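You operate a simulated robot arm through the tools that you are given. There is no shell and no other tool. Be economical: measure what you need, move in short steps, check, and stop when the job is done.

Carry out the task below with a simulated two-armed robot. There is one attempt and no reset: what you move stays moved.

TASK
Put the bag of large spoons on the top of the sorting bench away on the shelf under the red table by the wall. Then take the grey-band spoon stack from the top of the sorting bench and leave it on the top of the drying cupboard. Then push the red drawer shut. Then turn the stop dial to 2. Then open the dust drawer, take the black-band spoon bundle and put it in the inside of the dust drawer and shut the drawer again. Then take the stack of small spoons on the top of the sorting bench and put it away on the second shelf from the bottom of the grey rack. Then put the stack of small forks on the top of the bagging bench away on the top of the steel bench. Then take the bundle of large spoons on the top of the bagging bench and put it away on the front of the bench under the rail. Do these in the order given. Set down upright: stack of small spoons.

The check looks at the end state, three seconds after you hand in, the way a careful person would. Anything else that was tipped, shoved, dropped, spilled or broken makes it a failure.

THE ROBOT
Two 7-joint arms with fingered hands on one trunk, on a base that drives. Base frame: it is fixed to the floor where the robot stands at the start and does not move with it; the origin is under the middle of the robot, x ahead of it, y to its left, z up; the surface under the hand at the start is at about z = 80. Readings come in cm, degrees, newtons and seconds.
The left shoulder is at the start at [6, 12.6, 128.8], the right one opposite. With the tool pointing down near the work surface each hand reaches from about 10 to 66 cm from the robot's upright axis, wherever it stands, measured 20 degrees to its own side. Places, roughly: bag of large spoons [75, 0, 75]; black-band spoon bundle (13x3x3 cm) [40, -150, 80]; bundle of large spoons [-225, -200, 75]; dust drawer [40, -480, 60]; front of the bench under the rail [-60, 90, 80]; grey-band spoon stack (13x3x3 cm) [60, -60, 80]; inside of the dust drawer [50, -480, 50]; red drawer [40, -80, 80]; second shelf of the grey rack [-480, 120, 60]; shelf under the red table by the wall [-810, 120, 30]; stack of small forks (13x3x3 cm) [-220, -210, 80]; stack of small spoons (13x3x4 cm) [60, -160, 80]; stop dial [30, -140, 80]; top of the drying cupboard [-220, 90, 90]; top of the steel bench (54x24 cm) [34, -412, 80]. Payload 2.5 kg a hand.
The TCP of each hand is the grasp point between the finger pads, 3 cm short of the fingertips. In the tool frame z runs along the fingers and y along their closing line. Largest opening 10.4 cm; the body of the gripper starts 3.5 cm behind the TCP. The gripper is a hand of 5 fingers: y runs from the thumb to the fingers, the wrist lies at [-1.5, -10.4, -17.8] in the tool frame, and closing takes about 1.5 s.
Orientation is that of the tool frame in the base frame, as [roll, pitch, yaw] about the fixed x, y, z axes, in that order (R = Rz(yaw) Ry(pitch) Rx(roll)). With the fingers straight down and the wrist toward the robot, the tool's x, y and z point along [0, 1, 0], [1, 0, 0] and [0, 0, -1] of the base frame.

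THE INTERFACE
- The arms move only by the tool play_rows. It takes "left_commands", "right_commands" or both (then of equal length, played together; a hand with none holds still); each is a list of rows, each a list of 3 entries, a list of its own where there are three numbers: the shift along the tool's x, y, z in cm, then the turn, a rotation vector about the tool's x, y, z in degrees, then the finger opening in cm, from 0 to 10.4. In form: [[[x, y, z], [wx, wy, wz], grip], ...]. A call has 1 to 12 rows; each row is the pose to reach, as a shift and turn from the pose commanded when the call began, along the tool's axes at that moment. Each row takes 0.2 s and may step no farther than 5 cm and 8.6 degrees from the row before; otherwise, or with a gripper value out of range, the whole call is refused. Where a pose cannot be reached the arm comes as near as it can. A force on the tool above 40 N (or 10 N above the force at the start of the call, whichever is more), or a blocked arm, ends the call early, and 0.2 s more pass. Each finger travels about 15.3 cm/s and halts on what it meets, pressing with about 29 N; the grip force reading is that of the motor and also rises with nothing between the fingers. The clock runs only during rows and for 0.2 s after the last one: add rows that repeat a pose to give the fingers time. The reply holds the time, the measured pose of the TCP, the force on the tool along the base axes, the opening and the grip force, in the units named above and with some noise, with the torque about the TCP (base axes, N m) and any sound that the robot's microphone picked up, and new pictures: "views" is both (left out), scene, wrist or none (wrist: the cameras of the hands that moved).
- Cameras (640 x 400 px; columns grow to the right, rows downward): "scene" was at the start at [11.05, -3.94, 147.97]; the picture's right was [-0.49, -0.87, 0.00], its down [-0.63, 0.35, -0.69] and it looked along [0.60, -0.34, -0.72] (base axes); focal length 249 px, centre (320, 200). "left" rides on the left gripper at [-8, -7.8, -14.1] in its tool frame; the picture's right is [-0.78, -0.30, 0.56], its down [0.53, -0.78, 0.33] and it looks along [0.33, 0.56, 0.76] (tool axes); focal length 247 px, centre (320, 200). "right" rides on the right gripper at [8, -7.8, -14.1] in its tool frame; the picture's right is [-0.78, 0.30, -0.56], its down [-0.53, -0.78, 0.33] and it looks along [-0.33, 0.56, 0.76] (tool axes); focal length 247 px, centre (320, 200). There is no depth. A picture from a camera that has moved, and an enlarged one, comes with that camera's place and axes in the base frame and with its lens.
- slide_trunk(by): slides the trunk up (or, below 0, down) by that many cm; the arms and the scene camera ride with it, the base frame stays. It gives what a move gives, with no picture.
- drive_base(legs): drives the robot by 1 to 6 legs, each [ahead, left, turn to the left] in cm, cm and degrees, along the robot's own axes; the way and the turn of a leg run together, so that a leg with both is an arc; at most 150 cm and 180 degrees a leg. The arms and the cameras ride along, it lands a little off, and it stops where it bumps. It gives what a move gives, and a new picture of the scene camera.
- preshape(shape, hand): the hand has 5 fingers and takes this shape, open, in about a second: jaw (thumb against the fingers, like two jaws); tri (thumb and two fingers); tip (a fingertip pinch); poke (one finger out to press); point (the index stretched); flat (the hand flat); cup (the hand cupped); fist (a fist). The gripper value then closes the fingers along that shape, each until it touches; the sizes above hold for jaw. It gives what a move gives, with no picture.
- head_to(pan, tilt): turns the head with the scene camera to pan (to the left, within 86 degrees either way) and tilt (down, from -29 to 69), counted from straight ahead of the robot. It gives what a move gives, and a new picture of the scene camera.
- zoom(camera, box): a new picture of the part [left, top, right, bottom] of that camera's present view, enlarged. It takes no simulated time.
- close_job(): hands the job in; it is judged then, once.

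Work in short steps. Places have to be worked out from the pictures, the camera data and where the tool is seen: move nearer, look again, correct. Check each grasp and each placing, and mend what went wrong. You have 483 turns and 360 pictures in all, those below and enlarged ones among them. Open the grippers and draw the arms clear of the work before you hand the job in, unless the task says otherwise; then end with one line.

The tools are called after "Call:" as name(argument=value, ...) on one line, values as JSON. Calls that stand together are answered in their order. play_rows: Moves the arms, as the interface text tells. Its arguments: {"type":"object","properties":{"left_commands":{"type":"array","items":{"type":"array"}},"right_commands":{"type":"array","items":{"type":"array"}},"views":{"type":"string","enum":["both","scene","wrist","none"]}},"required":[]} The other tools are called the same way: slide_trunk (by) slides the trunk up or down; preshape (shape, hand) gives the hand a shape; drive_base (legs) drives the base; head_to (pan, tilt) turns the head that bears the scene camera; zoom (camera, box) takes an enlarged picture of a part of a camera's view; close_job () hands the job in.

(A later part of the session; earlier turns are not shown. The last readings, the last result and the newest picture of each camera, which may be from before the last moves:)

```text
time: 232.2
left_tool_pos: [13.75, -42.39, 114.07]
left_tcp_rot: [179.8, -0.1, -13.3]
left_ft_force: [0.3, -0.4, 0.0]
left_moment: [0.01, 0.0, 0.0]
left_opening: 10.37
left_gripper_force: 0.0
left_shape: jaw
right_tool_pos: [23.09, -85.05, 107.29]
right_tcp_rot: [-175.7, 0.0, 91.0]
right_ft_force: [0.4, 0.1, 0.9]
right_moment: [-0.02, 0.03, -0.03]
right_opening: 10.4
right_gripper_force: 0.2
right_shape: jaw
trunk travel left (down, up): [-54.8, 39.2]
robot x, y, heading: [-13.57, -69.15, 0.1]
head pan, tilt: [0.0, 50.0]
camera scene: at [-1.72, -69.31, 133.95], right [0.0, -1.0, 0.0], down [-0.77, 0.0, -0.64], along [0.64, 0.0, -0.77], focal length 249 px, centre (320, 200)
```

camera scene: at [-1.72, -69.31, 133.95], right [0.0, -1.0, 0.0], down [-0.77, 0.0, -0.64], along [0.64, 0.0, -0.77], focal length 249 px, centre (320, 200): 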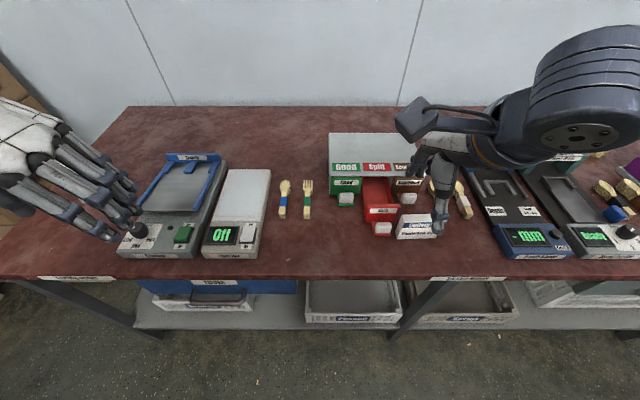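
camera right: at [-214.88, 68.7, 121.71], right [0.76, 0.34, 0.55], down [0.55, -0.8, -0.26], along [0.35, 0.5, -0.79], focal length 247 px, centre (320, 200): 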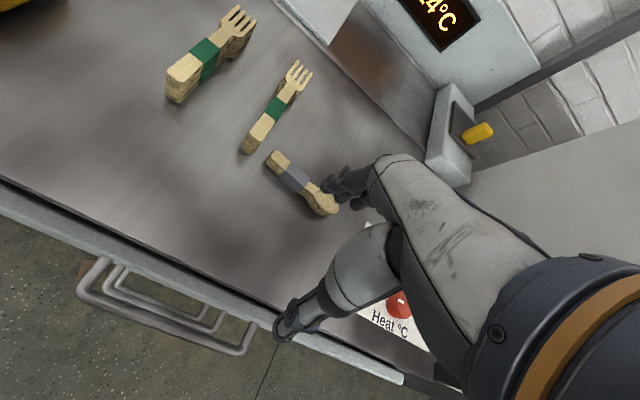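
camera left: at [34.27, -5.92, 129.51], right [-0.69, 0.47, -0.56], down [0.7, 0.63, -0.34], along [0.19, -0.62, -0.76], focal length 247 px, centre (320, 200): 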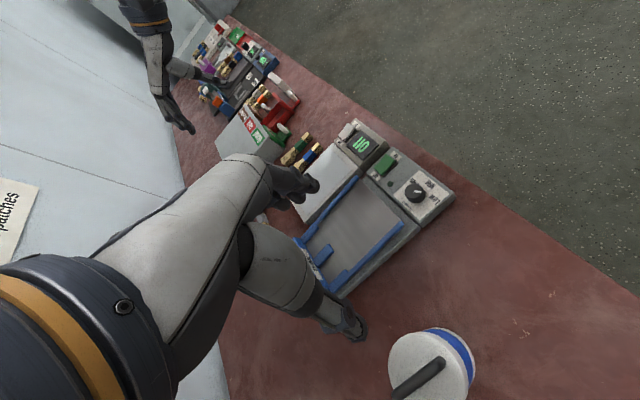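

Red drawer front is at about x 34.5 (knob ~x 32), y≈-84, with a card box just to its right (y<-88). I take the one-finger poke shape to push without touching the card.

Call:
preshape(hand="right", shape="poke")

Call:
zoom(camera="right", box=[160, 100, 480, 400])

Call:
zoom(camera="scene", box=[320, 90, 540, 280])

```text
time: 233.1
left_tool_pos: [13.74, -42.2, 114.22]
left_tcp_rot: [179.9, -0.1, -13.5]
left_ft_force: [-0.7, -0.5, -0.4]
left_moment: [0.04, -0.02, -0.02]
left_opening: 10.36
left_gripper_force: 0.1
left_shape: jaw
right_tool_pos: [23.06, -85.09, 107.25]
right_tcp_rot: [-175.7, 0.0, 91.0]
right_ft_force: [-0.7, 0.7, -1.1]
right_moment: [0.02, -0.01, 0.0]
right_opening: 0.0
right_gripper_force: 0.1
right_shape: poke
trunk travel left (down, up): [-54.8, 39.2]
robot x, y, heading: [-13.33, -69.26, 0.1]
head pan, tilt: [0.0, 50.0]
```

```text
1.33 times, centred on (320, 250) of right
camera zoom: at [16.27, -77.1, 121.92], right [0.35, -0.77, 0.53], down [-0.79, -0.55, -0.27], along [0.5, -0.33, -0.8], focal length 329 px, centre (320, 133)
```

zoom: 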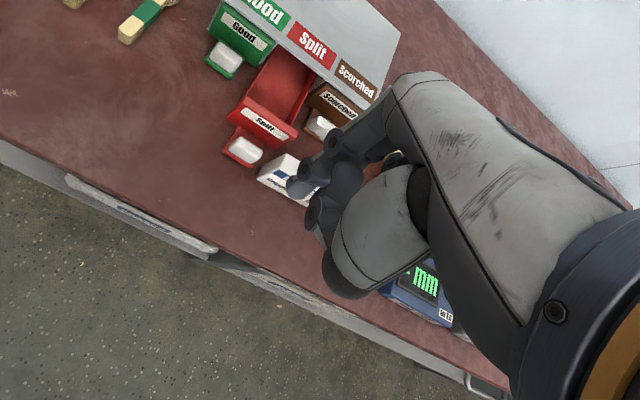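

```text
2.11 times, centred on (430, 185) of scene
camera zoom: at [-1.73, -69.31, 133.95], right [0.0, -1.0, 0.0], down [-0.77, 0.0, -0.64], along [0.64, 0.0, -0.77], focal length 524 px, centre (88, 232)
```

zoom: 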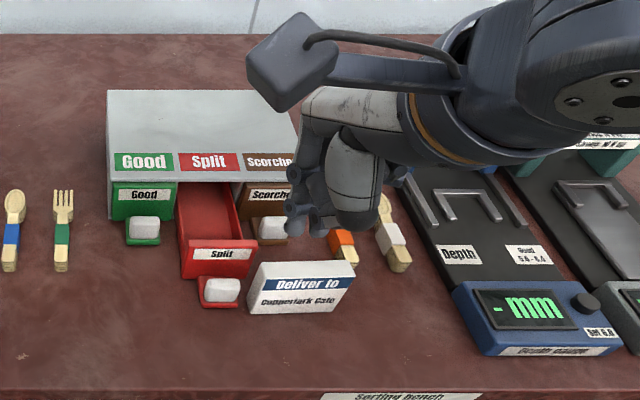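

Fingertip hangs below the TCP. Knob centre ≈ [31.5, -84.2, 83.5]; I lower the finger in front of it (x≈25).

Call:
play_rows(right_commands=[[[0.4, 0.6, 4.5], [-4.3, 0, 0], 0], [[0.8, 1, 9], [-4.3, 0, 0], 0], [[0.9, 1.3, 13.5], [-4.3, 0, 0], 0], [[0.9, 0, 18], [-4.3, 0, 0], 0], [[0.9, 0, 20], [-4.3, 0, 0], 0]], views="both")

Call:
zoom(camera="scene", box=[320, 130, 500, 280])

```text
time: 234.3
left_tool_pos: [13.62, -42.29, 114.18]
left_tcp_rot: [179.9, 0.0, -13.5]
left_ft_force: [0.5, 0.3, 0.8]
left_moment: [0.03, 0.04, -0.02]
left_opening: 10.35
left_gripper_force: 0.1
left_shape: jaw
right_tool_pos: [21.65, -84.07, 87.26]
right_tcp_rot: [179.8, -0.1, 91.0]
right_ft_force: [-0.2, 0.1, -0.2]
right_moment: [0.0, 0.01, -0.02]
right_opening: 0.0
right_gripper_force: 0.0
right_shape: poke
trunk travel left (down, up): [-54.8, 39.2]
robot x, y, heading: [-13.23, -69.23, -0.1]
head pan, tilt: [0.0, 50.0]
camera scene: at [-1.72, -69.31, 133.95], right [0.0, -1.0, 0.0], down [-0.77, 0.0, -0.64], along [0.64, 0.0, -0.77], focal length 249 px, centre (320, 200)
camera right: at [13.72, -76.13, 101.45], right [0.31, -0.77, 0.56], down [-0.77, -0.55, -0.34], along [0.56, -0.32, -0.76], focal length 247 px, centre (320, 200)
```

scene: 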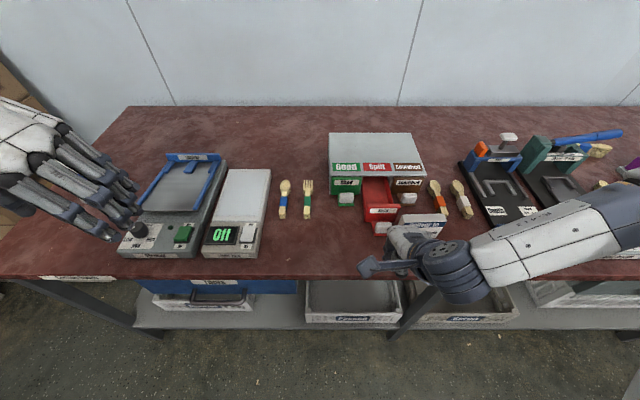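
right: 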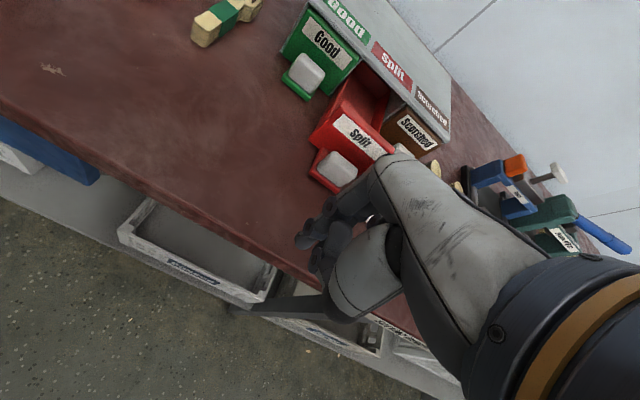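

```text
2.67 times, centred on (410, 205) of scene
camera zoom: at [-1.72, -69.31, 133.95], right [0.0, -1.0, 0.0], down [-0.77, 0.0, -0.64], along [0.64, 0.0, -0.77], focal length 663 px, centre (80, 187)
```

zoom: 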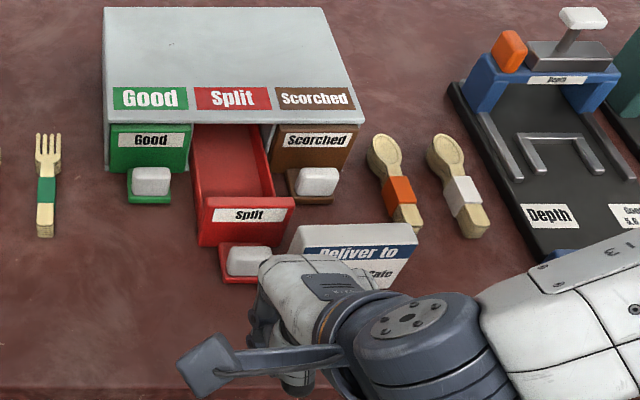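

The card is ~10 cm tall and the right hand's curled fingers would sit over it; the left hand's index is on its inner side, so pushing with the left hand is safer. I raise the right hand, shift the base right, and turn the left hand to yaw 90.

Call:
play_rows(right_commands=[[[0, 0, -4.5], [0, 0, 0], 0], [[0, 0, -9], [0, 0, 0], 0], [[0, 0, -13.5], [0, 0, 0], 0], [[0, 0, -18], [0, 0, 0], 0], [[0, 0, -22], [0, 0, 0], 0], [[0, 0, -25], [0, 0, 0], 0], [[0, 0, -25], [0, 0, 0], 0], [[0, 0, -25], [0, 0, 0], 0], [[0, 0, -25], [0, 0, 0], 0], [[0, 0, -25], [0, 0, 0], 0], [[0, 0, -25], [0, 0, 0], 0], [[0, 0, -25], [0, 0, 0], 0]], left_commands=[[[0, 0, 0], [0, 0, -8.5], 10.4], [[0, 0, 0], [0, 0, -17], 10.4], [[0, 0, 0], [0, 0, -25.5], 10.4], [[0, 0, 0], [0, 0, -34], 10.4], [[0, 0, 0], [0, 0, -42.5], 10.4], [[0, 0, 0], [0, 0, -51], 10.4], [[0, 0, 0], [0, 0, -59.5], 10.4], [[0, 0, 0], [0, 0, -68], 10.4], [[0, 0, 0], [0, 0, -76.5], 10.4], [[0, 0, 0], [0, 0, -85], 10.4], [[0, 0, 0], [0, 0, -93.5], 10.4], [[0, 0, 0], [0, 0, -102], 10.4]], views="none")

Call:
preshape(hand="left", shape="poke")

Call:
drive_base(legs=[[0, -32, 0]])

```text
time: 235.8
left_tool_pos: [13.75, -42.14, 114.15]
left_tcp_rot: [179.9, 0.2, 39.0]
left_ft_force: [0.6, 0.7, -0.3]
left_moment: [-0.02, 0.03, 0.01]
left_opening: 10.37
left_gripper_force: 0.1
left_shape: jaw
right_tool_pos: [20.62, -84.13, 107.4]
right_tcp_rot: [-170.5, -0.4, 90.9]
right_ft_force: [0.5, 0.7, -0.1]
right_moment: [-0.01, 0.04, 0.02]
right_opening: 0.0
right_gripper_force: 0.1
right_shape: poke
right hand out of reach, approached as far as the arm can: row 1, 2, 3
trunk travel left (down, up): [-54.8, 39.2]
robot x, y, heading: [-13.47, -68.88, 0.0]
head pan, tilt: [0.0, 50.0]
stopped in row 7 (right hand): the arm was blocked; the commanded pose is now the measured one
```

```text
time: 236.7
left_tool_pos: [13.75, -42.25, 114.03]
left_tcp_rot: [179.8, 0.1, 38.9]
left_ft_force: [0.5, 0.5, -0.3]
left_moment: [0.04, 0.01, -0.01]
left_opening: 0.0
left_gripper_force: 0.2
left_shape: poke
right_tool_pos: [20.73, -84.14, 107.54]
right_tcp_rot: [-170.6, -0.4, 90.9]
right_ft_force: [0.8, -0.7, 1.1]
right_moment: [0.0, 0.01, 0.03]
right_opening: 0.02
right_gripper_force: 0.1
right_shape: poke
trunk travel left (down, up): [-54.8, 39.2]
robot x, y, heading: [-13.24, -69.38, -0.0]
head pan, tilt: [0.0, 50.0]
```

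```text
time: 238.8
left_tool_pos: [13.76, -74.47, 114.05]
left_tcp_rot: [179.9, 0.0, 38.9]
left_ft_force: [0.2, -0.3, 0.2]
left_moment: [0.02, -0.02, 0.01]
left_opening: 0.02
left_gripper_force: 0.0
left_shape: poke
right_tool_pos: [20.67, -116.29, 107.43]
right_tcp_rot: [-170.6, -0.4, 91.0]
right_ft_force: [0.5, -0.4, 0.2]
right_moment: [0.02, 0.01, 0.0]
right_opening: 0.01
right_gripper_force: 0.1
right_shape: poke
trunk travel left (down, up): [-54.8, 39.2]
robot x, y, heading: [-13.3, -101.05, 0.1]
head pan, tilt: [0.0, 50.0]
camera scene: at [-1.69, -101.4, 133.95], right [0.0, -1.0, 0.0], down [-0.77, 0.0, -0.64], along [0.64, 0.0, -0.77], focal length 249 px, centre (320, 200)
```

scene: 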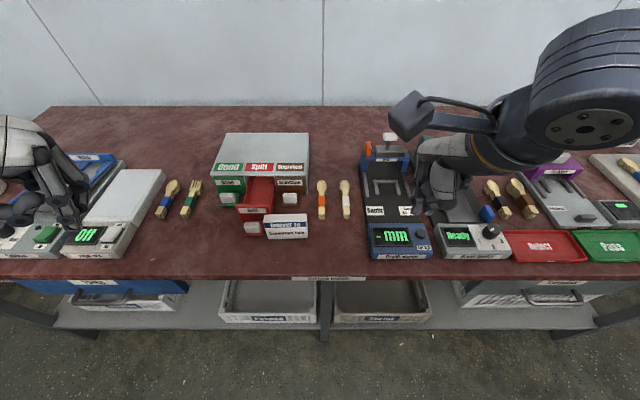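

Rotate the left hand to yaw 90 and move it to just in front of the red knob, still high.

Call:
play_rows(left_commands=[[[0.3, 2.3, 0], [0, 0, -8.5], 0], [[0.6, 4.7, 0], [0, 0, -17], 0], [[0.9, 7, 0], [0, 0, -25.5], 0], [[1.2, 9.4, 0], [0, 0, -34], 0], [[1.5, 11.7, 0], [0, 0, -42.5], 0], [[1.8, 14.1, 2], [0, 0, -51], 0]], views="wrist")

```text
time: 240.0
left_tool_pos: [21.78, -83.2, 114.24]
left_tcp_rot: [176.5, 12.8, 75.5]
left_ft_force: [-0.3, 0.4, 0.6]
left_moment: [-0.01, -0.01, 0.0]
left_opening: 0.0
left_gripper_force: 0.0
left_shape: poke
right_tool_pos: [20.76, -116.18, 107.31]
right_tcp_rot: [-170.4, -0.5, 90.9]
right_ft_force: [0.8, -0.2, -0.3]
right_moment: [0.01, -0.02, 0.01]
right_opening: 0.01
right_gripper_force: 0.2
right_shape: poke
trunk travel left (down, up): [-54.8, 39.2]
robot x, y, heading: [-13.7, -101.59, -0.0]
head pan, tilt: [0.0, 50.0]
stopped in row 5 (left hand): the arm was blocked; the commanded pose is now the measured one
camera left: at [12.25, -85.67, 129.26], right [-0.48, -0.79, -0.39], down [-0.62, 0.61, -0.49], along [0.62, 0.01, -0.78], focal length 247 px, centre (320, 200)
```

left: 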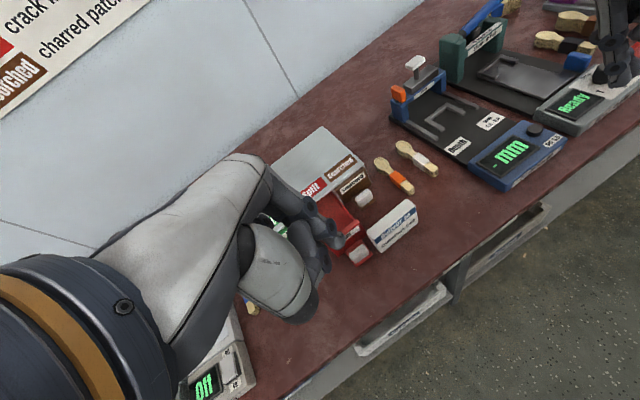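

Arm limit because the hand is as high as the shoulder; raise the trunk 14 and lower the hand relative to it.

Call:
slide_trunk(by=14)

Call:
play_rows(left_commands=[[[0, 0, 4.5], [0, 0, 0], 0], [[0, 0, 9], [0, 0, 0], 0], [[0, 0, 13.5], [4, 6, -7], 0], [[0, 0, 18], [3.5, 12.5, -14.5], 0], [[0, 0, 22], [3.5, 12.5, -14.5], 0]], views="wrist")

```text
time: 241.6
left_tool_pos: [21.69, -83.18, 128.33]
left_tcp_rot: [176.4, 12.8, 75.5]
left_ft_force: [0.1, 0.8, 0.2]
left_moment: [-0.04, 0.01, 0.0]
left_opening: 0.02
left_gripper_force: 0.1
left_shape: poke
right_tool_pos: [20.74, -116.25, 121.37]
right_tcp_rot: [-170.4, -0.4, 91.0]
right_ft_force: [0.1, -0.5, -0.2]
right_moment: [0.03, 0.05, -0.01]
right_opening: 0.01
right_gripper_force: 0.0
right_shape: poke
trunk travel left (down, up): [-68.8, 25.2]
robot x, y, heading: [-13.34, -101.07, 0.2]
head pan, tilt: [0.0, 50.0]
```

```text
refused: row 3 steps farther than a row can; nothing moved
```

Call:
play_rows(left_commands=[[[0, 0, 4.5], [0, 0, 0], 0], [[0, 0, 9], [0.8, 3, -3.6], 0], [[0, 0, 13.5], [1.7, 6.2, -7.2], 0], [[0, 0, 18], [2.6, 9.3, -10.9], 0], [[0, 0, 22], [3.5, 12.5, -14.5], 0]], views="wrist")

```text
time: 242.8
left_tool_pos: [21.95, -88.28, 106.9]
left_tcp_rot: [-178.3, 0.4, 90.1]
left_ft_force: [0.2, -0.1, 1.0]
left_moment: [0.01, -0.03, -0.02]
left_opening: 0.0
left_gripper_force: 0.1
left_shape: poke
left hand out of reach, approached as far as the arm can: row 3, 4
right_tool_pos: [20.75, -116.23, 121.37]
right_tcp_rot: [-170.4, -0.5, 90.9]
right_ft_force: [0.2, 0.3, 0.2]
right_moment: [-0.01, 0.01, -0.01]
right_opening: 0.01
right_gripper_force: 0.0
right_shape: poke
trunk travel left (down, up): [-68.8, 25.2]
robot x, y, heading: [-13.7, -101.18, -0.0]
head pan, tilt: [0.0, 50.0]
camera left: at [14.74, -96.25, 121.26], right [-0.31, -0.78, -0.54], down [-0.79, 0.53, -0.31], along [0.53, 0.33, -0.78], focal length 247 px, centre (320, 200)
```

left: 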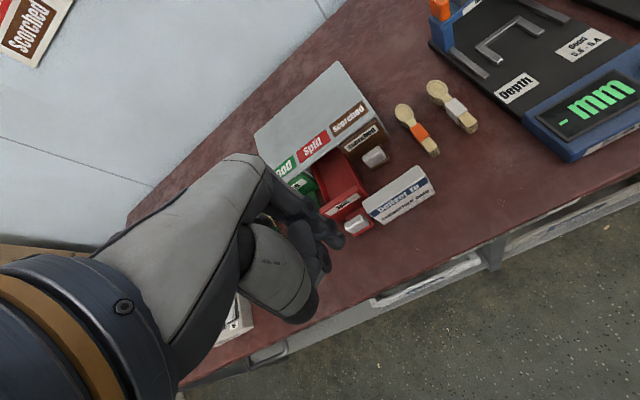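

Knob at ~[32, -84.9, 83.5]. Shift left 4 cm and lower in front of it.

Call:
play_rows(left_commands=[[[2.2, 0.5, 4], [-0.8, 0, 0], 0], [[4.2, 1, 8], [-1.7, 0, 0], 0], [[4.2, 1.5, 12.5], [-1.7, 0, 0], 0], [[4.2, 2, 17], [-1.7, 0, 0], 0], [[4.2, 2, 20.2], [-1.7, 0, 0], 0]], views="both")

Call:
zoom(camera="scene", box=[170, 130, 370, 290])

```text
time: 244.0
left_tool_pos: [23.47, -81.06, 95.21]
left_tcp_rot: [-179.9, 0.6, 90.1]
left_ft_force: [0.2, 0.0, 0.0]
left_moment: [0.01, -0.01, 0.02]
left_opening: 0.01
left_gripper_force: 0.1
left_shape: poke
left hand out of reach, approached as far as the arm can: row 3, 4, 5
right_tool_pos: [20.65, -116.3, 121.38]
right_tcp_rot: [-170.6, -0.4, 90.9]
right_ft_force: [0.6, -0.2, 0.4]
right_moment: [0.01, 0.0, -0.02]
right_opening: 0.0
right_gripper_force: 0.0
right_shape: poke
trunk travel left (down, up): [-68.8, 25.2]
robot x, y, heading: [-13.41, -101.39, -0.1]
head pan, tilt: [0.0, 50.0]
camera scene: at [-1.67, -101.36, 147.95], right [0.0, -1.0, 0.0], down [-0.77, 0.0, -0.64], along [0.64, 0.0, -0.77], focal length 249 px, centre (320, 200)
camera left: at [15.77, -88.96, 109.38], right [-0.29, -0.78, -0.55], down [-0.78, 0.53, -0.34], along [0.55, 0.33, -0.76], focal length 247 px, centre (320, 200)
```

scene: 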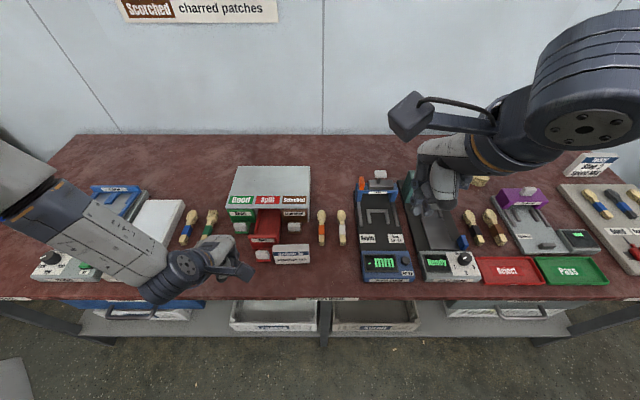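
left: 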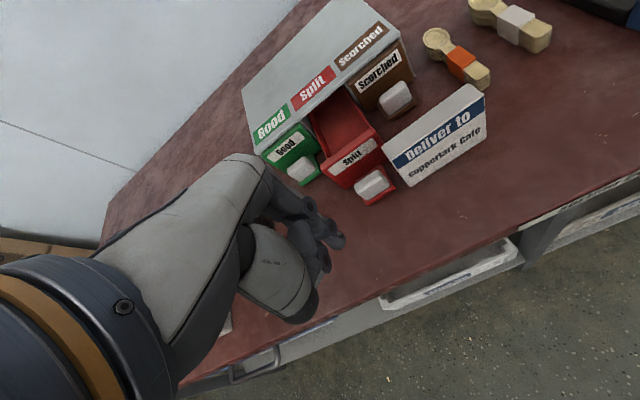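

```text
2.50 times, centred on (270, 210) of scene
camera zoom: at [-1.67, -101.36, 147.95], right [0.0, -1.0, 0.0], down [-0.77, 0.0, -0.64], along [0.64, 0.0, -0.77], focal length 622 px, centre (445, 175)
```

zoom: 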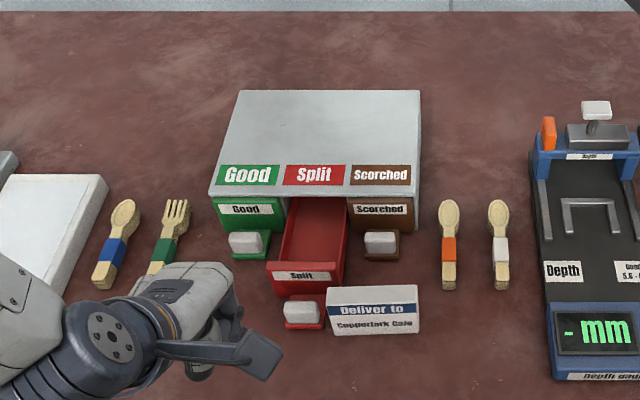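

Use the trunk to go down the last 8.5 cm, and shift right to the knob line.

Call:
slide_trunk(by=-8.5)

Call:
play_rows(left_commands=[[[-1.5, 0.3, 0], [0, 0, 0], 0], [[-2.8, 0.8, 0], [0, 0, 0], 0]], views="wrist")

```text
time: 245.2
left_tool_pos: [23.49, -80.95, 86.79]
left_tcp_rot: [180.0, 0.5, 90.1]
left_ft_force: [-0.4, 1.3, -0.3]
left_moment: [0.0, -0.02, 0.04]
left_opening: 0.0
left_gripper_force: 0.1
left_shape: poke
right_tool_pos: [20.74, -116.24, 112.97]
right_tcp_rot: [-170.4, -0.4, 90.9]
right_ft_force: [0.1, 0.3, 0.6]
right_moment: [0.01, 0.0, -0.01]
right_opening: 0.0
right_gripper_force: 0.0
right_shape: poke
trunk travel left (down, up): [-60.3, 33.7]
robot x, y, heading: [-13.46, -100.98, -0.1]
head pan, tilt: [0.0, 50.0]
```

```text
time: 245.8
left_tool_pos: [24.18, -83.24, 87.81]
left_tcp_rot: [-179.9, 0.6, 90.0]
left_ft_force: [0.8, -0.5, -0.4]
left_moment: [-0.01, 0.01, 0.01]
left_opening: 0.0
left_gripper_force: 0.0
left_shape: poke
left hand out of reach, approached as far as the arm can: row 1, 2
right_tool_pos: [20.72, -116.33, 112.97]
right_tcp_rot: [-170.6, -0.3, 90.9]
right_ft_force: [0.9, -0.1, 0.2]
right_moment: [0.0, 0.03, 0.02]
right_opening: 0.01
right_gripper_force: 0.1
right_shape: poke
trunk travel left (down, up): [-60.3, 33.7]
robot x, y, heading: [-13.2, -101.28, 0.1]
head pan, tilt: [0.0, 50.0]
camera left: at [16.6, -91.19, 102.03], right [-0.3, -0.78, -0.55], down [-0.78, 0.53, -0.34], along [0.55, 0.33, -0.77], focal length 247 px, centre (320, 200)
```

left: 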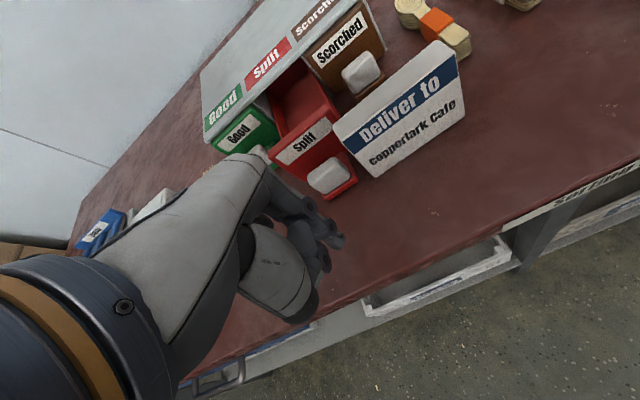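

Fingertip just in front-left of the knob. Lower 1.3 and push forward along +x in small steps.

Call:
slide_trunk(by=-1.3)

Call:
play_rows(left_commands=[[[-0.8, 2, 0], [0, 0, 0], 0], [[-1.2, 4, 0], [0, 0, 0], 0], [[-1.2, 6, 0], [0, 0, 0], 0], [[-1.2, 7.5, 0], [0, 0, 0], 0], [[-1.2, 9, 0], [0, 0, 0], 0]], views="wrist")

```text
time: 246.4
left_tool_pos: [24.19, -83.33, 86.52]
left_tcp_rot: [-179.9, 0.5, 90.0]
left_ft_force: [0.5, 0.1, -0.1]
left_moment: [-0.02, 0.01, 0.03]
left_opening: 0.0
left_gripper_force: 0.1
left_shape: poke
right_tool_pos: [20.68, -116.34, 111.51]
right_tcp_rot: [-170.5, -0.4, 90.8]
right_ft_force: [0.2, 0.3, 0.0]
right_moment: [-0.03, -0.03, -0.02]
right_opening: 0.0
right_gripper_force: 0.1
right_shape: poke
trunk travel left (down, up): [-59.0, 35.0]
robot x, y, heading: [-13.46, -101.07, 0.1]
head pan, tilt: [0.0, 50.0]
```

```text
time: 247.7
left_tool_pos: [32.64, -83.53, 88.19]
left_tcp_rot: [-179.9, 0.6, 90.2]
left_ft_force: [-0.5, 0.2, -0.9]
left_moment: [-0.03, -0.01, -0.02]
left_opening: 0.01
left_gripper_force: 0.0
left_shape: poke
left hand out of reach, approached as far as the arm can: row 1, 2, 3, 4, 5
right_tool_pos: [20.66, -116.23, 111.59]
right_tcp_rot: [-170.5, -0.4, 91.0]
right_ft_force: [-0.5, 0.7, 0.0]
right_moment: [0.01, -0.02, -0.02]
right_opening: 0.0
right_gripper_force: 0.0
right_shape: poke
trunk travel left (down, up): [-59.0, 35.0]
robot x, y, heading: [-13.42, -100.89, 0.2]
head pan, tilt: [0.0, 50.0]
camera left: at [25.04, -91.43, 102.32], right [-0.3, -0.78, -0.55], down [-0.78, 0.53, -0.34], along [0.55, 0.33, -0.77], focal length 247 px, centre (320, 200)
```

left: 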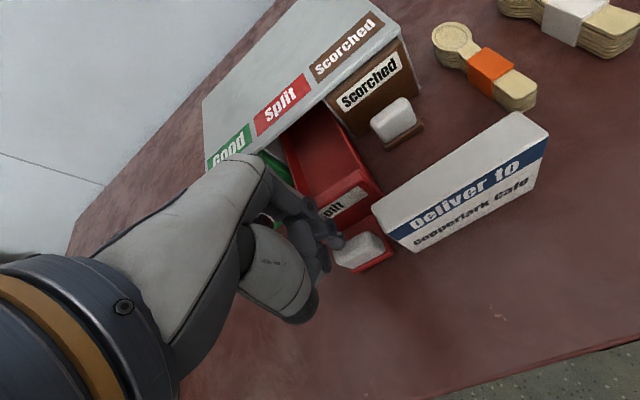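

The tip is above the knob, near the drawer's front face (label). Continue pushing on the face.

Call:
play_rows(left_commands=[[[0, 1.5, 0.5], [0, 0, 0], 0], [[0, 3, 1], [0, 0, 0], 0], [[0, 4.5, 1], [0, 0, 0], 0], [[0, 6, 1], [0, 0, 0], 0], [[0, 7.5, 1], [0, 0, 0], 0]], views="wrist")

```text
time: 248.8
left_tool_pos: [37.95, -81.9, 89.83]
left_tcp_rot: [-180.0, 0.5, 90.2]
left_ft_force: [-0.3, -0.1, -0.1]
left_moment: [0.0, 0.03, 0.03]
left_opening: 0.0
left_gripper_force: 0.1
left_shape: poke
left hand out of reach, approached as far as the arm can: row 1, 2, 3, 4, 5
right_tool_pos: [20.79, -116.15, 111.63]
right_tcp_rot: [-170.5, -0.4, 91.0]
right_ft_force: [-0.7, 0.8, 0.6]
right_moment: [0.0, -0.04, -0.06]
right_opening: 0.02
right_gripper_force: 0.1
right_shape: poke
trunk travel left (down, up): [-59.0, 35.0]
robot x, y, heading: [-13.41, -101.3, 0.1]
head pan, tilt: [0.0, 50.0]
camera left: at [30.29, -89.8, 104.04], right [-0.29, -0.78, -0.55], down [-0.78, 0.53, -0.34], along [0.55, 0.33, -0.76], focal length 247 px, centre (320, 200)
```

left: 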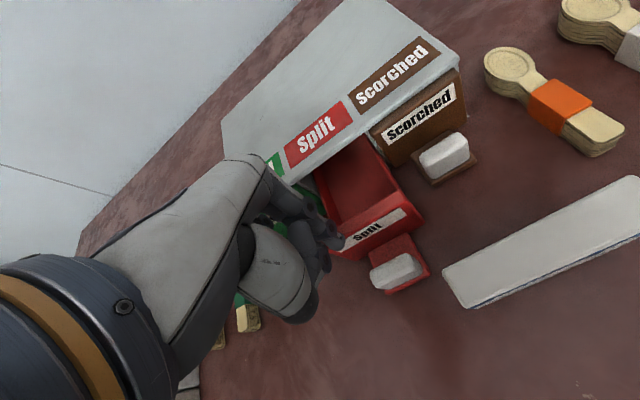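

The arm works better with the trunk lower. I lift clear, draw back, then lower the trunk and retry at a comfortable height.

Call:
play_rows(left_commands=[[[0, -1, -4], [0, 0, 0], 0], [[0, -5, -6], [0, 0, 0], 0], [[-1, -9, -8], [0, 0, 0], 0], [[-2, -12, -10], [0, 0, 0], 0], [[-2, -12, -14], [0, 0, 0], 0]], views="none")

Call:
slide_trunk(by=-12)

Call:
zoom(camera="left", box=[160, 50, 540, 350])

```text
time: 250.1
left_tool_pos: [25.86, -83.79, 103.91]
left_tcp_rot: [-179.9, 0.5, 90.2]
left_ft_force: [0.2, 0.0, 1.3]
left_moment: [0.01, -0.01, 0.0]
left_opening: 0.01
left_gripper_force: 0.0
left_shape: poke
right_tool_pos: [20.82, -116.3, 111.59]
right_tcp_rot: [-170.6, -0.3, 90.9]
right_ft_force: [-0.8, 0.7, -0.3]
right_moment: [0.0, 0.01, 0.02]
right_opening: 0.0
right_gripper_force: 0.0
right_shape: poke
trunk travel left (down, up): [-59.0, 35.0]
robot x, y, heading: [-13.42, -101.51, 0.4]
head pan, tilt: [0.0, 50.0]
```

```text
time: 251.6
left_tool_pos: [25.96, -83.8, 91.87]
left_tcp_rot: [-180.0, 0.6, 90.1]
left_ft_force: [0.0, 0.0, -0.6]
left_moment: [-0.02, 0.03, 0.0]
left_opening: 0.02
left_gripper_force: 0.0
left_shape: poke
right_tool_pos: [20.74, -116.11, 99.59]
right_tcp_rot: [-170.6, -0.5, 90.9]
right_ft_force: [-0.1, -0.6, -0.3]
right_moment: [0.0, -0.01, -0.01]
right_opening: 0.0
right_gripper_force: 0.2
right_shape: poke
trunk travel left (down, up): [-47.0, 47.0]
robot x, y, heading: [-13.47, -101.34, -0.3]
head pan, tilt: [0.0, 50.0]
```

```text
1.33 times, centred on (350, 200) of left
camera zoom: at [18.32, -91.72, 106.08], right [-0.3, -0.78, -0.55], down [-0.78, 0.53, -0.34], along [0.55, 0.33, -0.76], focal length 329 px, centre (280, 200)
```

zoom: 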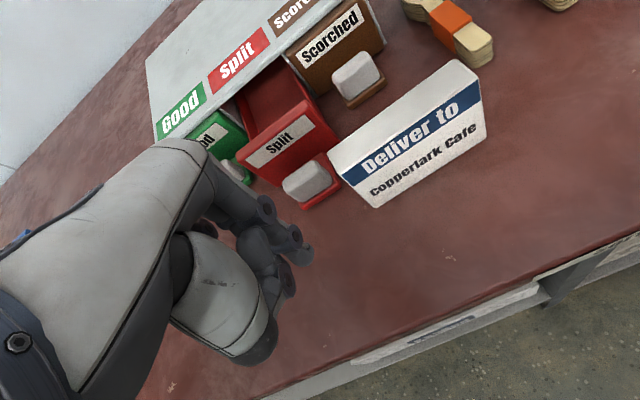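

Drawer unmoved. Now lower 5 cm and push the knob.

Call:
play_rows(left_commands=[[[-0.3, 0, 2.5], [0, 0, 0], 0], [[-0.5, 0, 5.2], [0, 0, 0], 0], [[-0.5, 2, 5.2], [0, 0, 0], 0], [[-0.5, 4, 5.2], [0, 0, 0], 0], [[-0.5, 6, 5.2], [0, 0, 0], 0], [[-0.5, 8, 5.2], [0, 0, 0], 0]], views="wrist")

```text
time: 252.9
left_tool_pos: [33.88, -84.28, 86.85]
left_tcp_rot: [-179.9, 0.5, 90.2]
left_ft_force: [0.0, -0.1, 0.9]
left_moment: [0.0, 0.02, 0.01]
left_opening: 0.0
left_gripper_force: 0.0
left_shape: poke
right_tool_pos: [20.64, -116.19, 99.57]
right_tcp_rot: [-170.5, -0.4, 91.0]
right_ft_force: [0.8, -0.3, -0.5]
right_moment: [0.03, 0.02, 0.01]
right_opening: 0.0
right_gripper_force: 0.1
right_shape: poke
trunk travel left (down, up): [-47.0, 47.0]
robot x, y, heading: [-13.44, -101.1, 0.0]
head pan, tilt: [0.0, 50.0]
camera left: at [26.33, -92.21, 100.93], right [-0.29, -0.78, -0.55], down [-0.78, 0.53, -0.34], along [0.55, 0.33, -0.76], focal length 247 px, centre (320, 200)
```

left: 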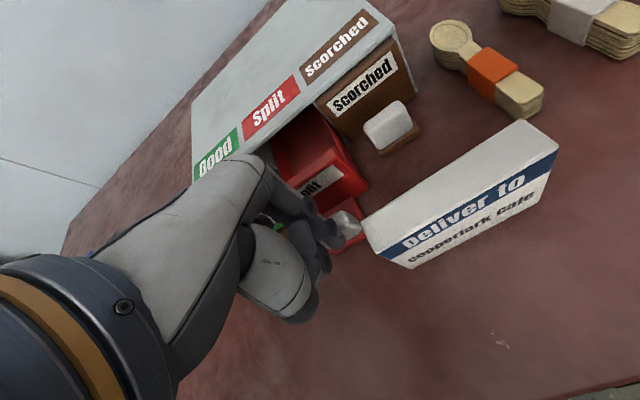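

In contact with the knob, drawer beginning to move. Continue pushing.

Call:
play_rows(left_commands=[[[0, 1.5, 0], [0, 0, 0], 0], [[0, 3, 0], [0, 0, 0], 0], [[0, 4.5, 0], [0, 0, 0], 0], [[0, 6, 0], [0, 0, 0], 0]], views="wrist")

```text
time: 253.9
left_tool_pos: [39.94, -84.12, 86.69]
left_tcp_rot: [-179.9, 0.5, 90.1]
left_ft_force: [0.6, -0.1, 1.0]
left_moment: [-0.03, 0.01, 0.01]
left_opening: 0.01
left_gripper_force: 0.2
left_shape: poke
right_tool_pos: [20.75, -116.19, 99.6]
right_tcp_rot: [-170.4, -0.4, 90.9]
right_ft_force: [-0.3, -1.1, -0.1]
right_moment: [0.02, -0.03, 0.02]
right_opening: 0.0
right_gripper_force: 0.0
right_shape: poke
trunk travel left (down, up): [-47.0, 47.0]
robot x, y, heading: [-13.46, -101.54, -0.4]
head pan, tilt: [0.0, 50.0]
camera left: at [32.27, -92.15, 100.9], right [-0.3, -0.78, -0.55], down [-0.78, 0.53, -0.34], along [0.55, 0.33, -0.77], focal length 247 px, centre (320, 200)
```

left: 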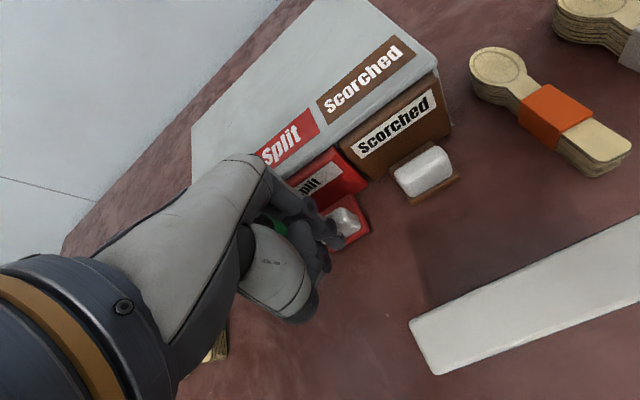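

Nearly shut; push on carefully until resistance.

Call:
play_rows(left_commands=[[[0, 1, 0], [0, 0, 0], 0], [[0, 2, 0], [0, 0, 0], 0], [[0, 2.7, 0], [0, 0, 0], 0]], views="wrist")

```text
time: 254.8
left_tool_pos: [42.65, -84.37, 87.11]
left_tcp_rot: [179.6, 0.5, 90.2]
left_ft_force: [-12.5, 1.4, 16.6]
left_moment: [0.07, -0.22, 0.11]
left_opening: 0.01
left_gripper_force: 0.0
left_shape: poke
right_tool_pos: [20.62, -116.2, 99.68]
right_tcp_rot: [-170.5, -0.4, 90.9]
right_ft_force: [-0.6, -0.1, -0.3]
right_moment: [-0.01, 0.0, 0.0]
right_opening: 0.0
right_gripper_force: 0.1
right_shape: poke
trunk travel left (down, up): [-47.0, 47.0]
robot x, y, heading: [-13.51, -101.2, 0.1]
head pan, tilt: [0.0, 50.0]
camera left: at [34.87, -92.26, 101.23], right [-0.29, -0.78, -0.55], down [-0.78, 0.53, -0.34], along [0.56, 0.33, -0.76], focal length 247 px, centre (320, 200)
```

left: 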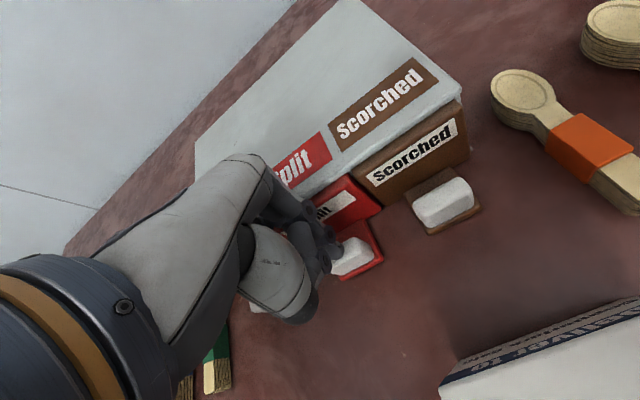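

Resistance felt and the red front looks flush. Check from the scene camera, including the card.

Call:
play_rows(left_commands=[[[0, -1.5, 0], [0, 0, 0], 0], [[0, -4, -2], [0, 0, 0], 0], [[0, -6, -6], [0, 0, 0], 0], [[0, -8, -10], [0, 0, 0], 0], [[0, -10, -14], [0, 0, 0], 0], [[0, -14, -16], [0, 0, 0], 0]], views="scene")

Call:
zoom(camera="scene", box=[200, 100, 380, 280])

```text
time: 256.1
left_tool_pos: [28.49, -84.13, 102.63]
left_tcp_rot: [-180.0, 0.3, 90.1]
left_ft_force: [0.3, -0.2, 0.0]
left_moment: [0.01, -0.03, 0.0]
left_opening: 0.0
left_gripper_force: 0.1
left_shape: poke
right_tool_pos: [20.71, -116.14, 99.66]
right_tcp_rot: [-170.5, -0.4, 90.9]
right_ft_force: [-0.1, -0.4, -0.6]
right_moment: [0.04, 0.0, 0.01]
right_opening: 0.0
right_gripper_force: 0.0
right_shape: poke
trunk travel left (down, up): [-47.0, 47.0]
robot x, y, heading: [-13.57, -101.04, -0.2]
head pan, tilt: [0.0, 50.0]
camera scene: at [-1.73, -101.34, 126.15], right [0.0, -1.0, 0.0], down [-0.77, 0.0, -0.64], along [0.64, 0.0, -0.77], focal length 249 px, centre (320, 200)
```

scene: 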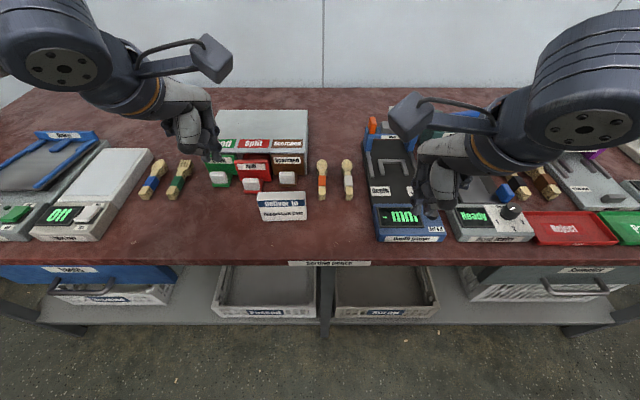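

```text
2.22 times, centred on (290, 190) of scene
camera zoom: at [-1.73, -101.34, 126.15], right [0.0, -1.0, 0.0], down [-0.77, 0.0, -0.64], along [0.64, 0.0, -0.77], focal length 553 px, centre (387, 222)
```

zoom: 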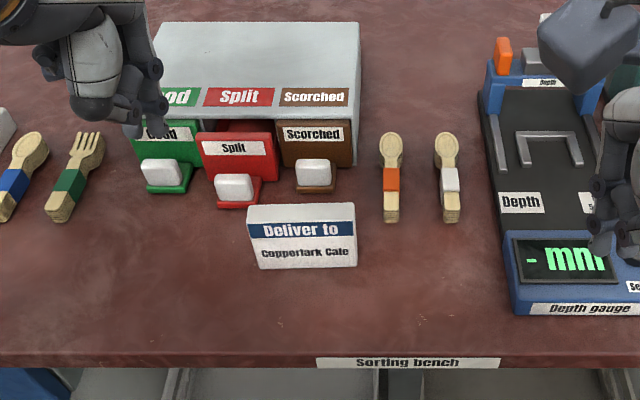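

The card is untouched but the red drawer still stands ~2 cm proud: my curled fingers likely met the green drawer. I yaw the hand 30° so only the index leads, and push again.

Call:
play_rows(left_commands=[[[0, 1, 4], [0, 0, -7.5], 0], [[0, 2, 8], [0, 0, -15], 0], [[-0.3, 3, 12], [0, 0, -22.5], 0], [[-0.3, 4, 15.6], [0, 0, -30], 0], [[-0.3, 6, 15.6], [0, 0, -37], 0]], views="both")

Call:
zoom(camera="scene", box=[160, 100, 340, 250])

```text
time: 257.4
left_tool_pos: [34.72, -84.4, 86.89]
left_tcp_rot: [-179.7, 0.5, 127.3]
left_ft_force: [-0.1, 0.4, -0.8]
left_moment: [0.02, 0.01, 0.04]
left_opening: 0.01
left_gripper_force: 0.1
left_shape: poke
right_tool_pos: [20.7, -116.16, 99.62]
right_tcp_rot: [-170.4, -0.3, 90.9]
right_ft_force: [0.0, 0.6, 0.4]
right_moment: [0.01, 0.01, -0.01]
right_opening: 0.01
right_gripper_force: 0.1
right_shape: poke
trunk travel left (down, up): [-47.0, 47.0]
robot x, y, heading: [-14.06, -101.12, -0.1]
head pan, tilt: [0.0, 50.0]
camera scene: at [-1.67, -101.34, 126.15], right [0.0, -1.0, 0.0], down [-0.77, 0.0, -0.64], along [0.64, 0.0, -0.77], focal length 249 px, centre (320, 200)
camera left: at [33.43, -95.54, 101.21], right [0.23, -0.8, -0.55], down [-0.94, -0.05, -0.33], along [0.24, 0.6, -0.77], focal length 247 px, centre (320, 200)
```

scene: 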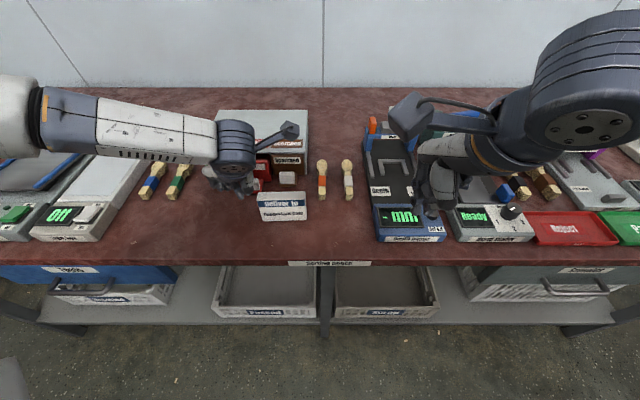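
left: 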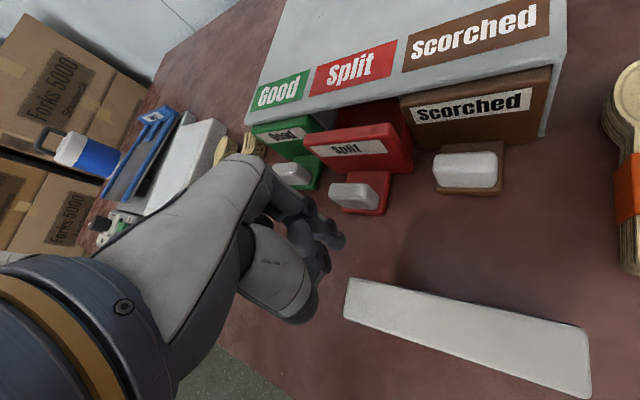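

```text
2.67 times, centred on (250, 175) of scene
camera zoom: at [-1.67, -101.34, 126.15], right [0.0, -1.0, 0.0], down [-0.77, 0.0, -0.64], along [0.64, 0.0, -0.77], focal length 663 px, centre (507, 267)
```

zoom: 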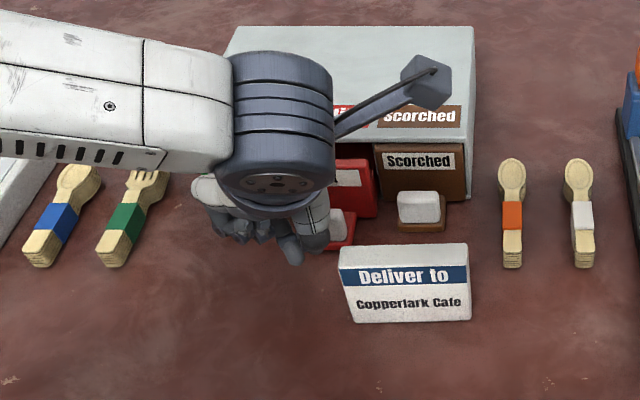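

Now only the index is before the knob. Push straight along +x in 1-cm steps.

Call:
play_rows(left_commands=[[[-0.6, 0.8, 0], [0, 0, 0], 0], [[-1.2, 1.6, 0], [0, 0, 0], 0], [[-1.8, 2.4, 0], [0, 0, 0], 0], [[-2.4, 3.2, 0], [0, 0, 0], 0]], views="wrist")

```text
time: 258.4
left_tool_pos: [38.02, -83.65, 87.57]
left_tcp_rot: [-179.6, 0.3, 127.1]
left_ft_force: [-0.3, 0.4, 0.3]
left_moment: [0.01, 0.0, 0.03]
left_opening: 0.01
left_gripper_force: 0.0
left_shape: poke
left hand out of reach, approached as far as the arm can: row 3, 4
right_tool_pos: [20.71, -116.08, 99.67]
right_tcp_rot: [-170.4, -0.3, 90.9]
right_ft_force: [-0.3, -0.5, 1.0]
right_moment: [0.04, 0.01, -0.01]
right_opening: 0.01
right_gripper_force: 0.0
right_shape: poke
trunk travel left (down, up): [-47.0, 47.0]
robot x, y, heading: [-13.65, -101.52, 0.1]
head pan, tilt: [0.0, 50.0]
camera left: at [36.74, -94.6, 101.78], right [0.23, -0.8, -0.55], down [-0.94, -0.04, -0.33], along [0.24, 0.59, -0.77], focal length 247 px, centre (320, 200)
```

left: 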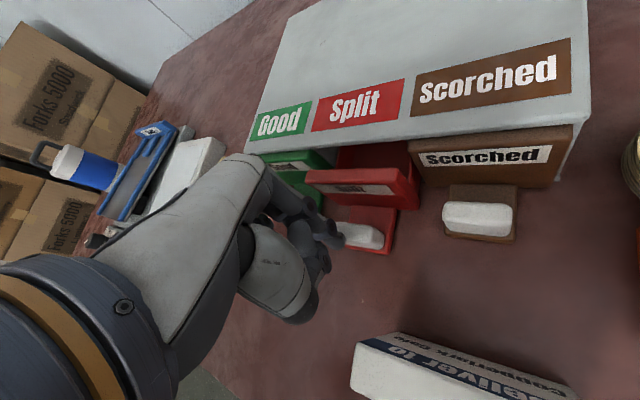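

Limit again; I pull back 3 cm, align the fingertip with the knob, and push by driving the base instead.

Call:
play_rows(left_commands=[[[0.9, -1.2, 0], [0, 0, 0], 0], [[1.8, -2.4, 0], [0, 0, 0], 0], [[0.45, -3.4, 0.9], [0, 0, 0], 0]], views="none")

Call:
drive_base(legs=[[2.5, 0, 0]])

Call:
zoom(camera="left", box=[160, 100, 560, 400])

```text
time: 259.1
left_tool_pos: [34.96, -85.27, 86.74]
left_tcp_rot: [-179.6, 0.4, 127.1]
left_ft_force: [0.1, 0.7, -0.9]
left_moment: [0.03, 0.0, 0.0]
left_opening: 0.0
left_gripper_force: 0.1
left_shape: poke
right_tool_pos: [20.84, -116.24, 99.68]
right_tcp_rot: [-170.5, -0.4, 90.9]
right_ft_force: [-0.3, 1.1, 0.5]
right_moment: [0.03, 0.03, 0.0]
right_opening: 0.0
right_gripper_force: 0.0
right_shape: poke
trunk travel left (down, up): [-47.0, 47.0]
robot x, y, heading: [-13.8, -100.91, 0.3]
head pan, tilt: [0.0, 50.0]
```

```text
time: 260.0
left_tool_pos: [37.5, -85.21, 86.71]
left_tcp_rot: [-179.6, 0.5, 127.1]
left_ft_force: [-0.3, -0.6, -0.5]
left_moment: [-0.01, 0.01, 0.01]
left_opening: 0.03
left_gripper_force: 0.1
left_shape: poke
right_tool_pos: [23.25, -116.19, 99.59]
right_tcp_rot: [-170.5, -0.4, 90.9]
right_ft_force: [-0.1, 0.3, 0.1]
right_moment: [0.02, 0.05, 0.0]
right_opening: 0.02
right_gripper_force: 0.1
right_shape: poke
trunk travel left (down, up): [-47.0, 47.0]
robot x, y, heading: [-10.93, -101.22, -0.1]
head pan, tilt: [0.0, 50.0]
camera scene: at [0.86, -101.34, 126.14], right [0.0, -1.0, 0.0], down [-0.77, 0.0, -0.64], along [0.64, 0.0, -0.77], focal length 249 px, centre (320, 200)
```

scene: 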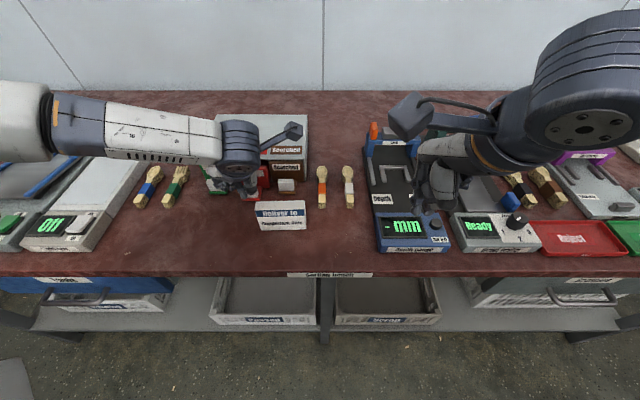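

```text
1.33 times, centred on (360, 250) of left
camera zoom: at [36.18, -96.14, 100.99], right [0.23, -0.8, -0.55], down [-0.94, -0.04, -0.33], along [0.24, 0.59, -0.77], focal length 329 px, centre (267, 133)
```

zoom: 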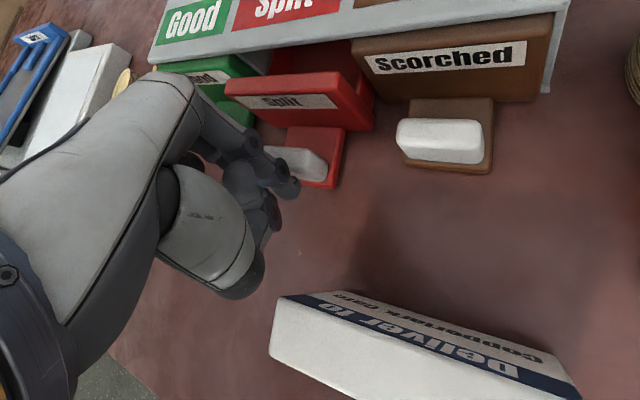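

Fingertip is right at the knob front. Drive ahead 2.5 cm more to push it home.

Call:
drive_base(legs=[[2.5, 0, 0]])

Call:
zoom(camera="left", box=[160, 50, 560, 350])

```text
time: 260.8
left_tool_pos: [39.91, -85.23, 86.78]
left_tcp_rot: [-179.5, 0.4, 127.0]
left_ft_force: [0.4, -0.3, 0.2]
left_moment: [0.02, 0.04, 0.01]
left_opening: 0.0
left_gripper_force: 0.1
left_shape: poke
right_tool_pos: [25.85, -116.22, 99.54]
right_tcp_rot: [-170.5, -0.4, 90.9]
right_ft_force: [-0.1, -1.1, -0.5]
right_moment: [0.0, -0.01, 0.02]
right_opening: 0.01
right_gripper_force: 0.1
right_shape: poke
trunk travel left (down, up): [-47.0, 47.0]
robot x, y, heading: [-8.52, -101.26, 0.1]
head pan, tilt: [0.0, 50.0]
camera scene: at [3.35, -101.34, 126.15], right [0.0, -1.0, 0.0], down [-0.77, 0.0, -0.64], along [0.64, 0.0, -0.77], focal length 249 px, centre (320, 200)
```

scene: 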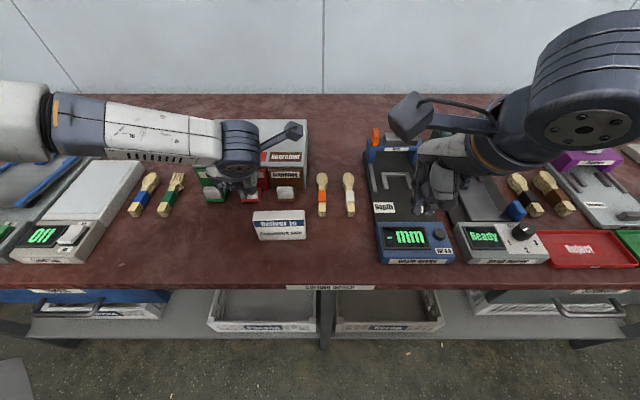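

```text
1.33 times, centred on (360, 200) of left
camera zoom: at [38.68, -96.14, 101.01], right [0.23, -0.8, -0.55], down [-0.94, -0.04, -0.33], along [0.24, 0.59, -0.77], focal length 329 px, centre (267, 200)
```

zoom: 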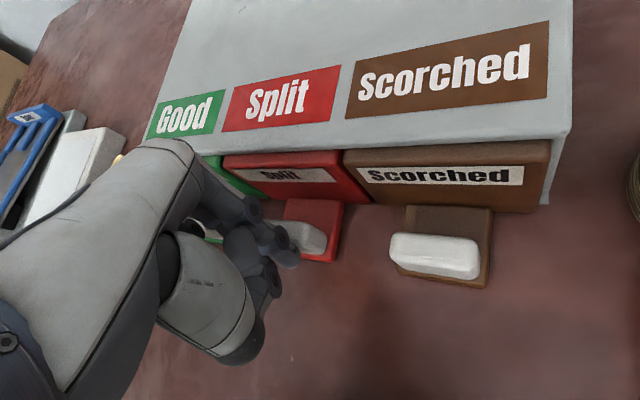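

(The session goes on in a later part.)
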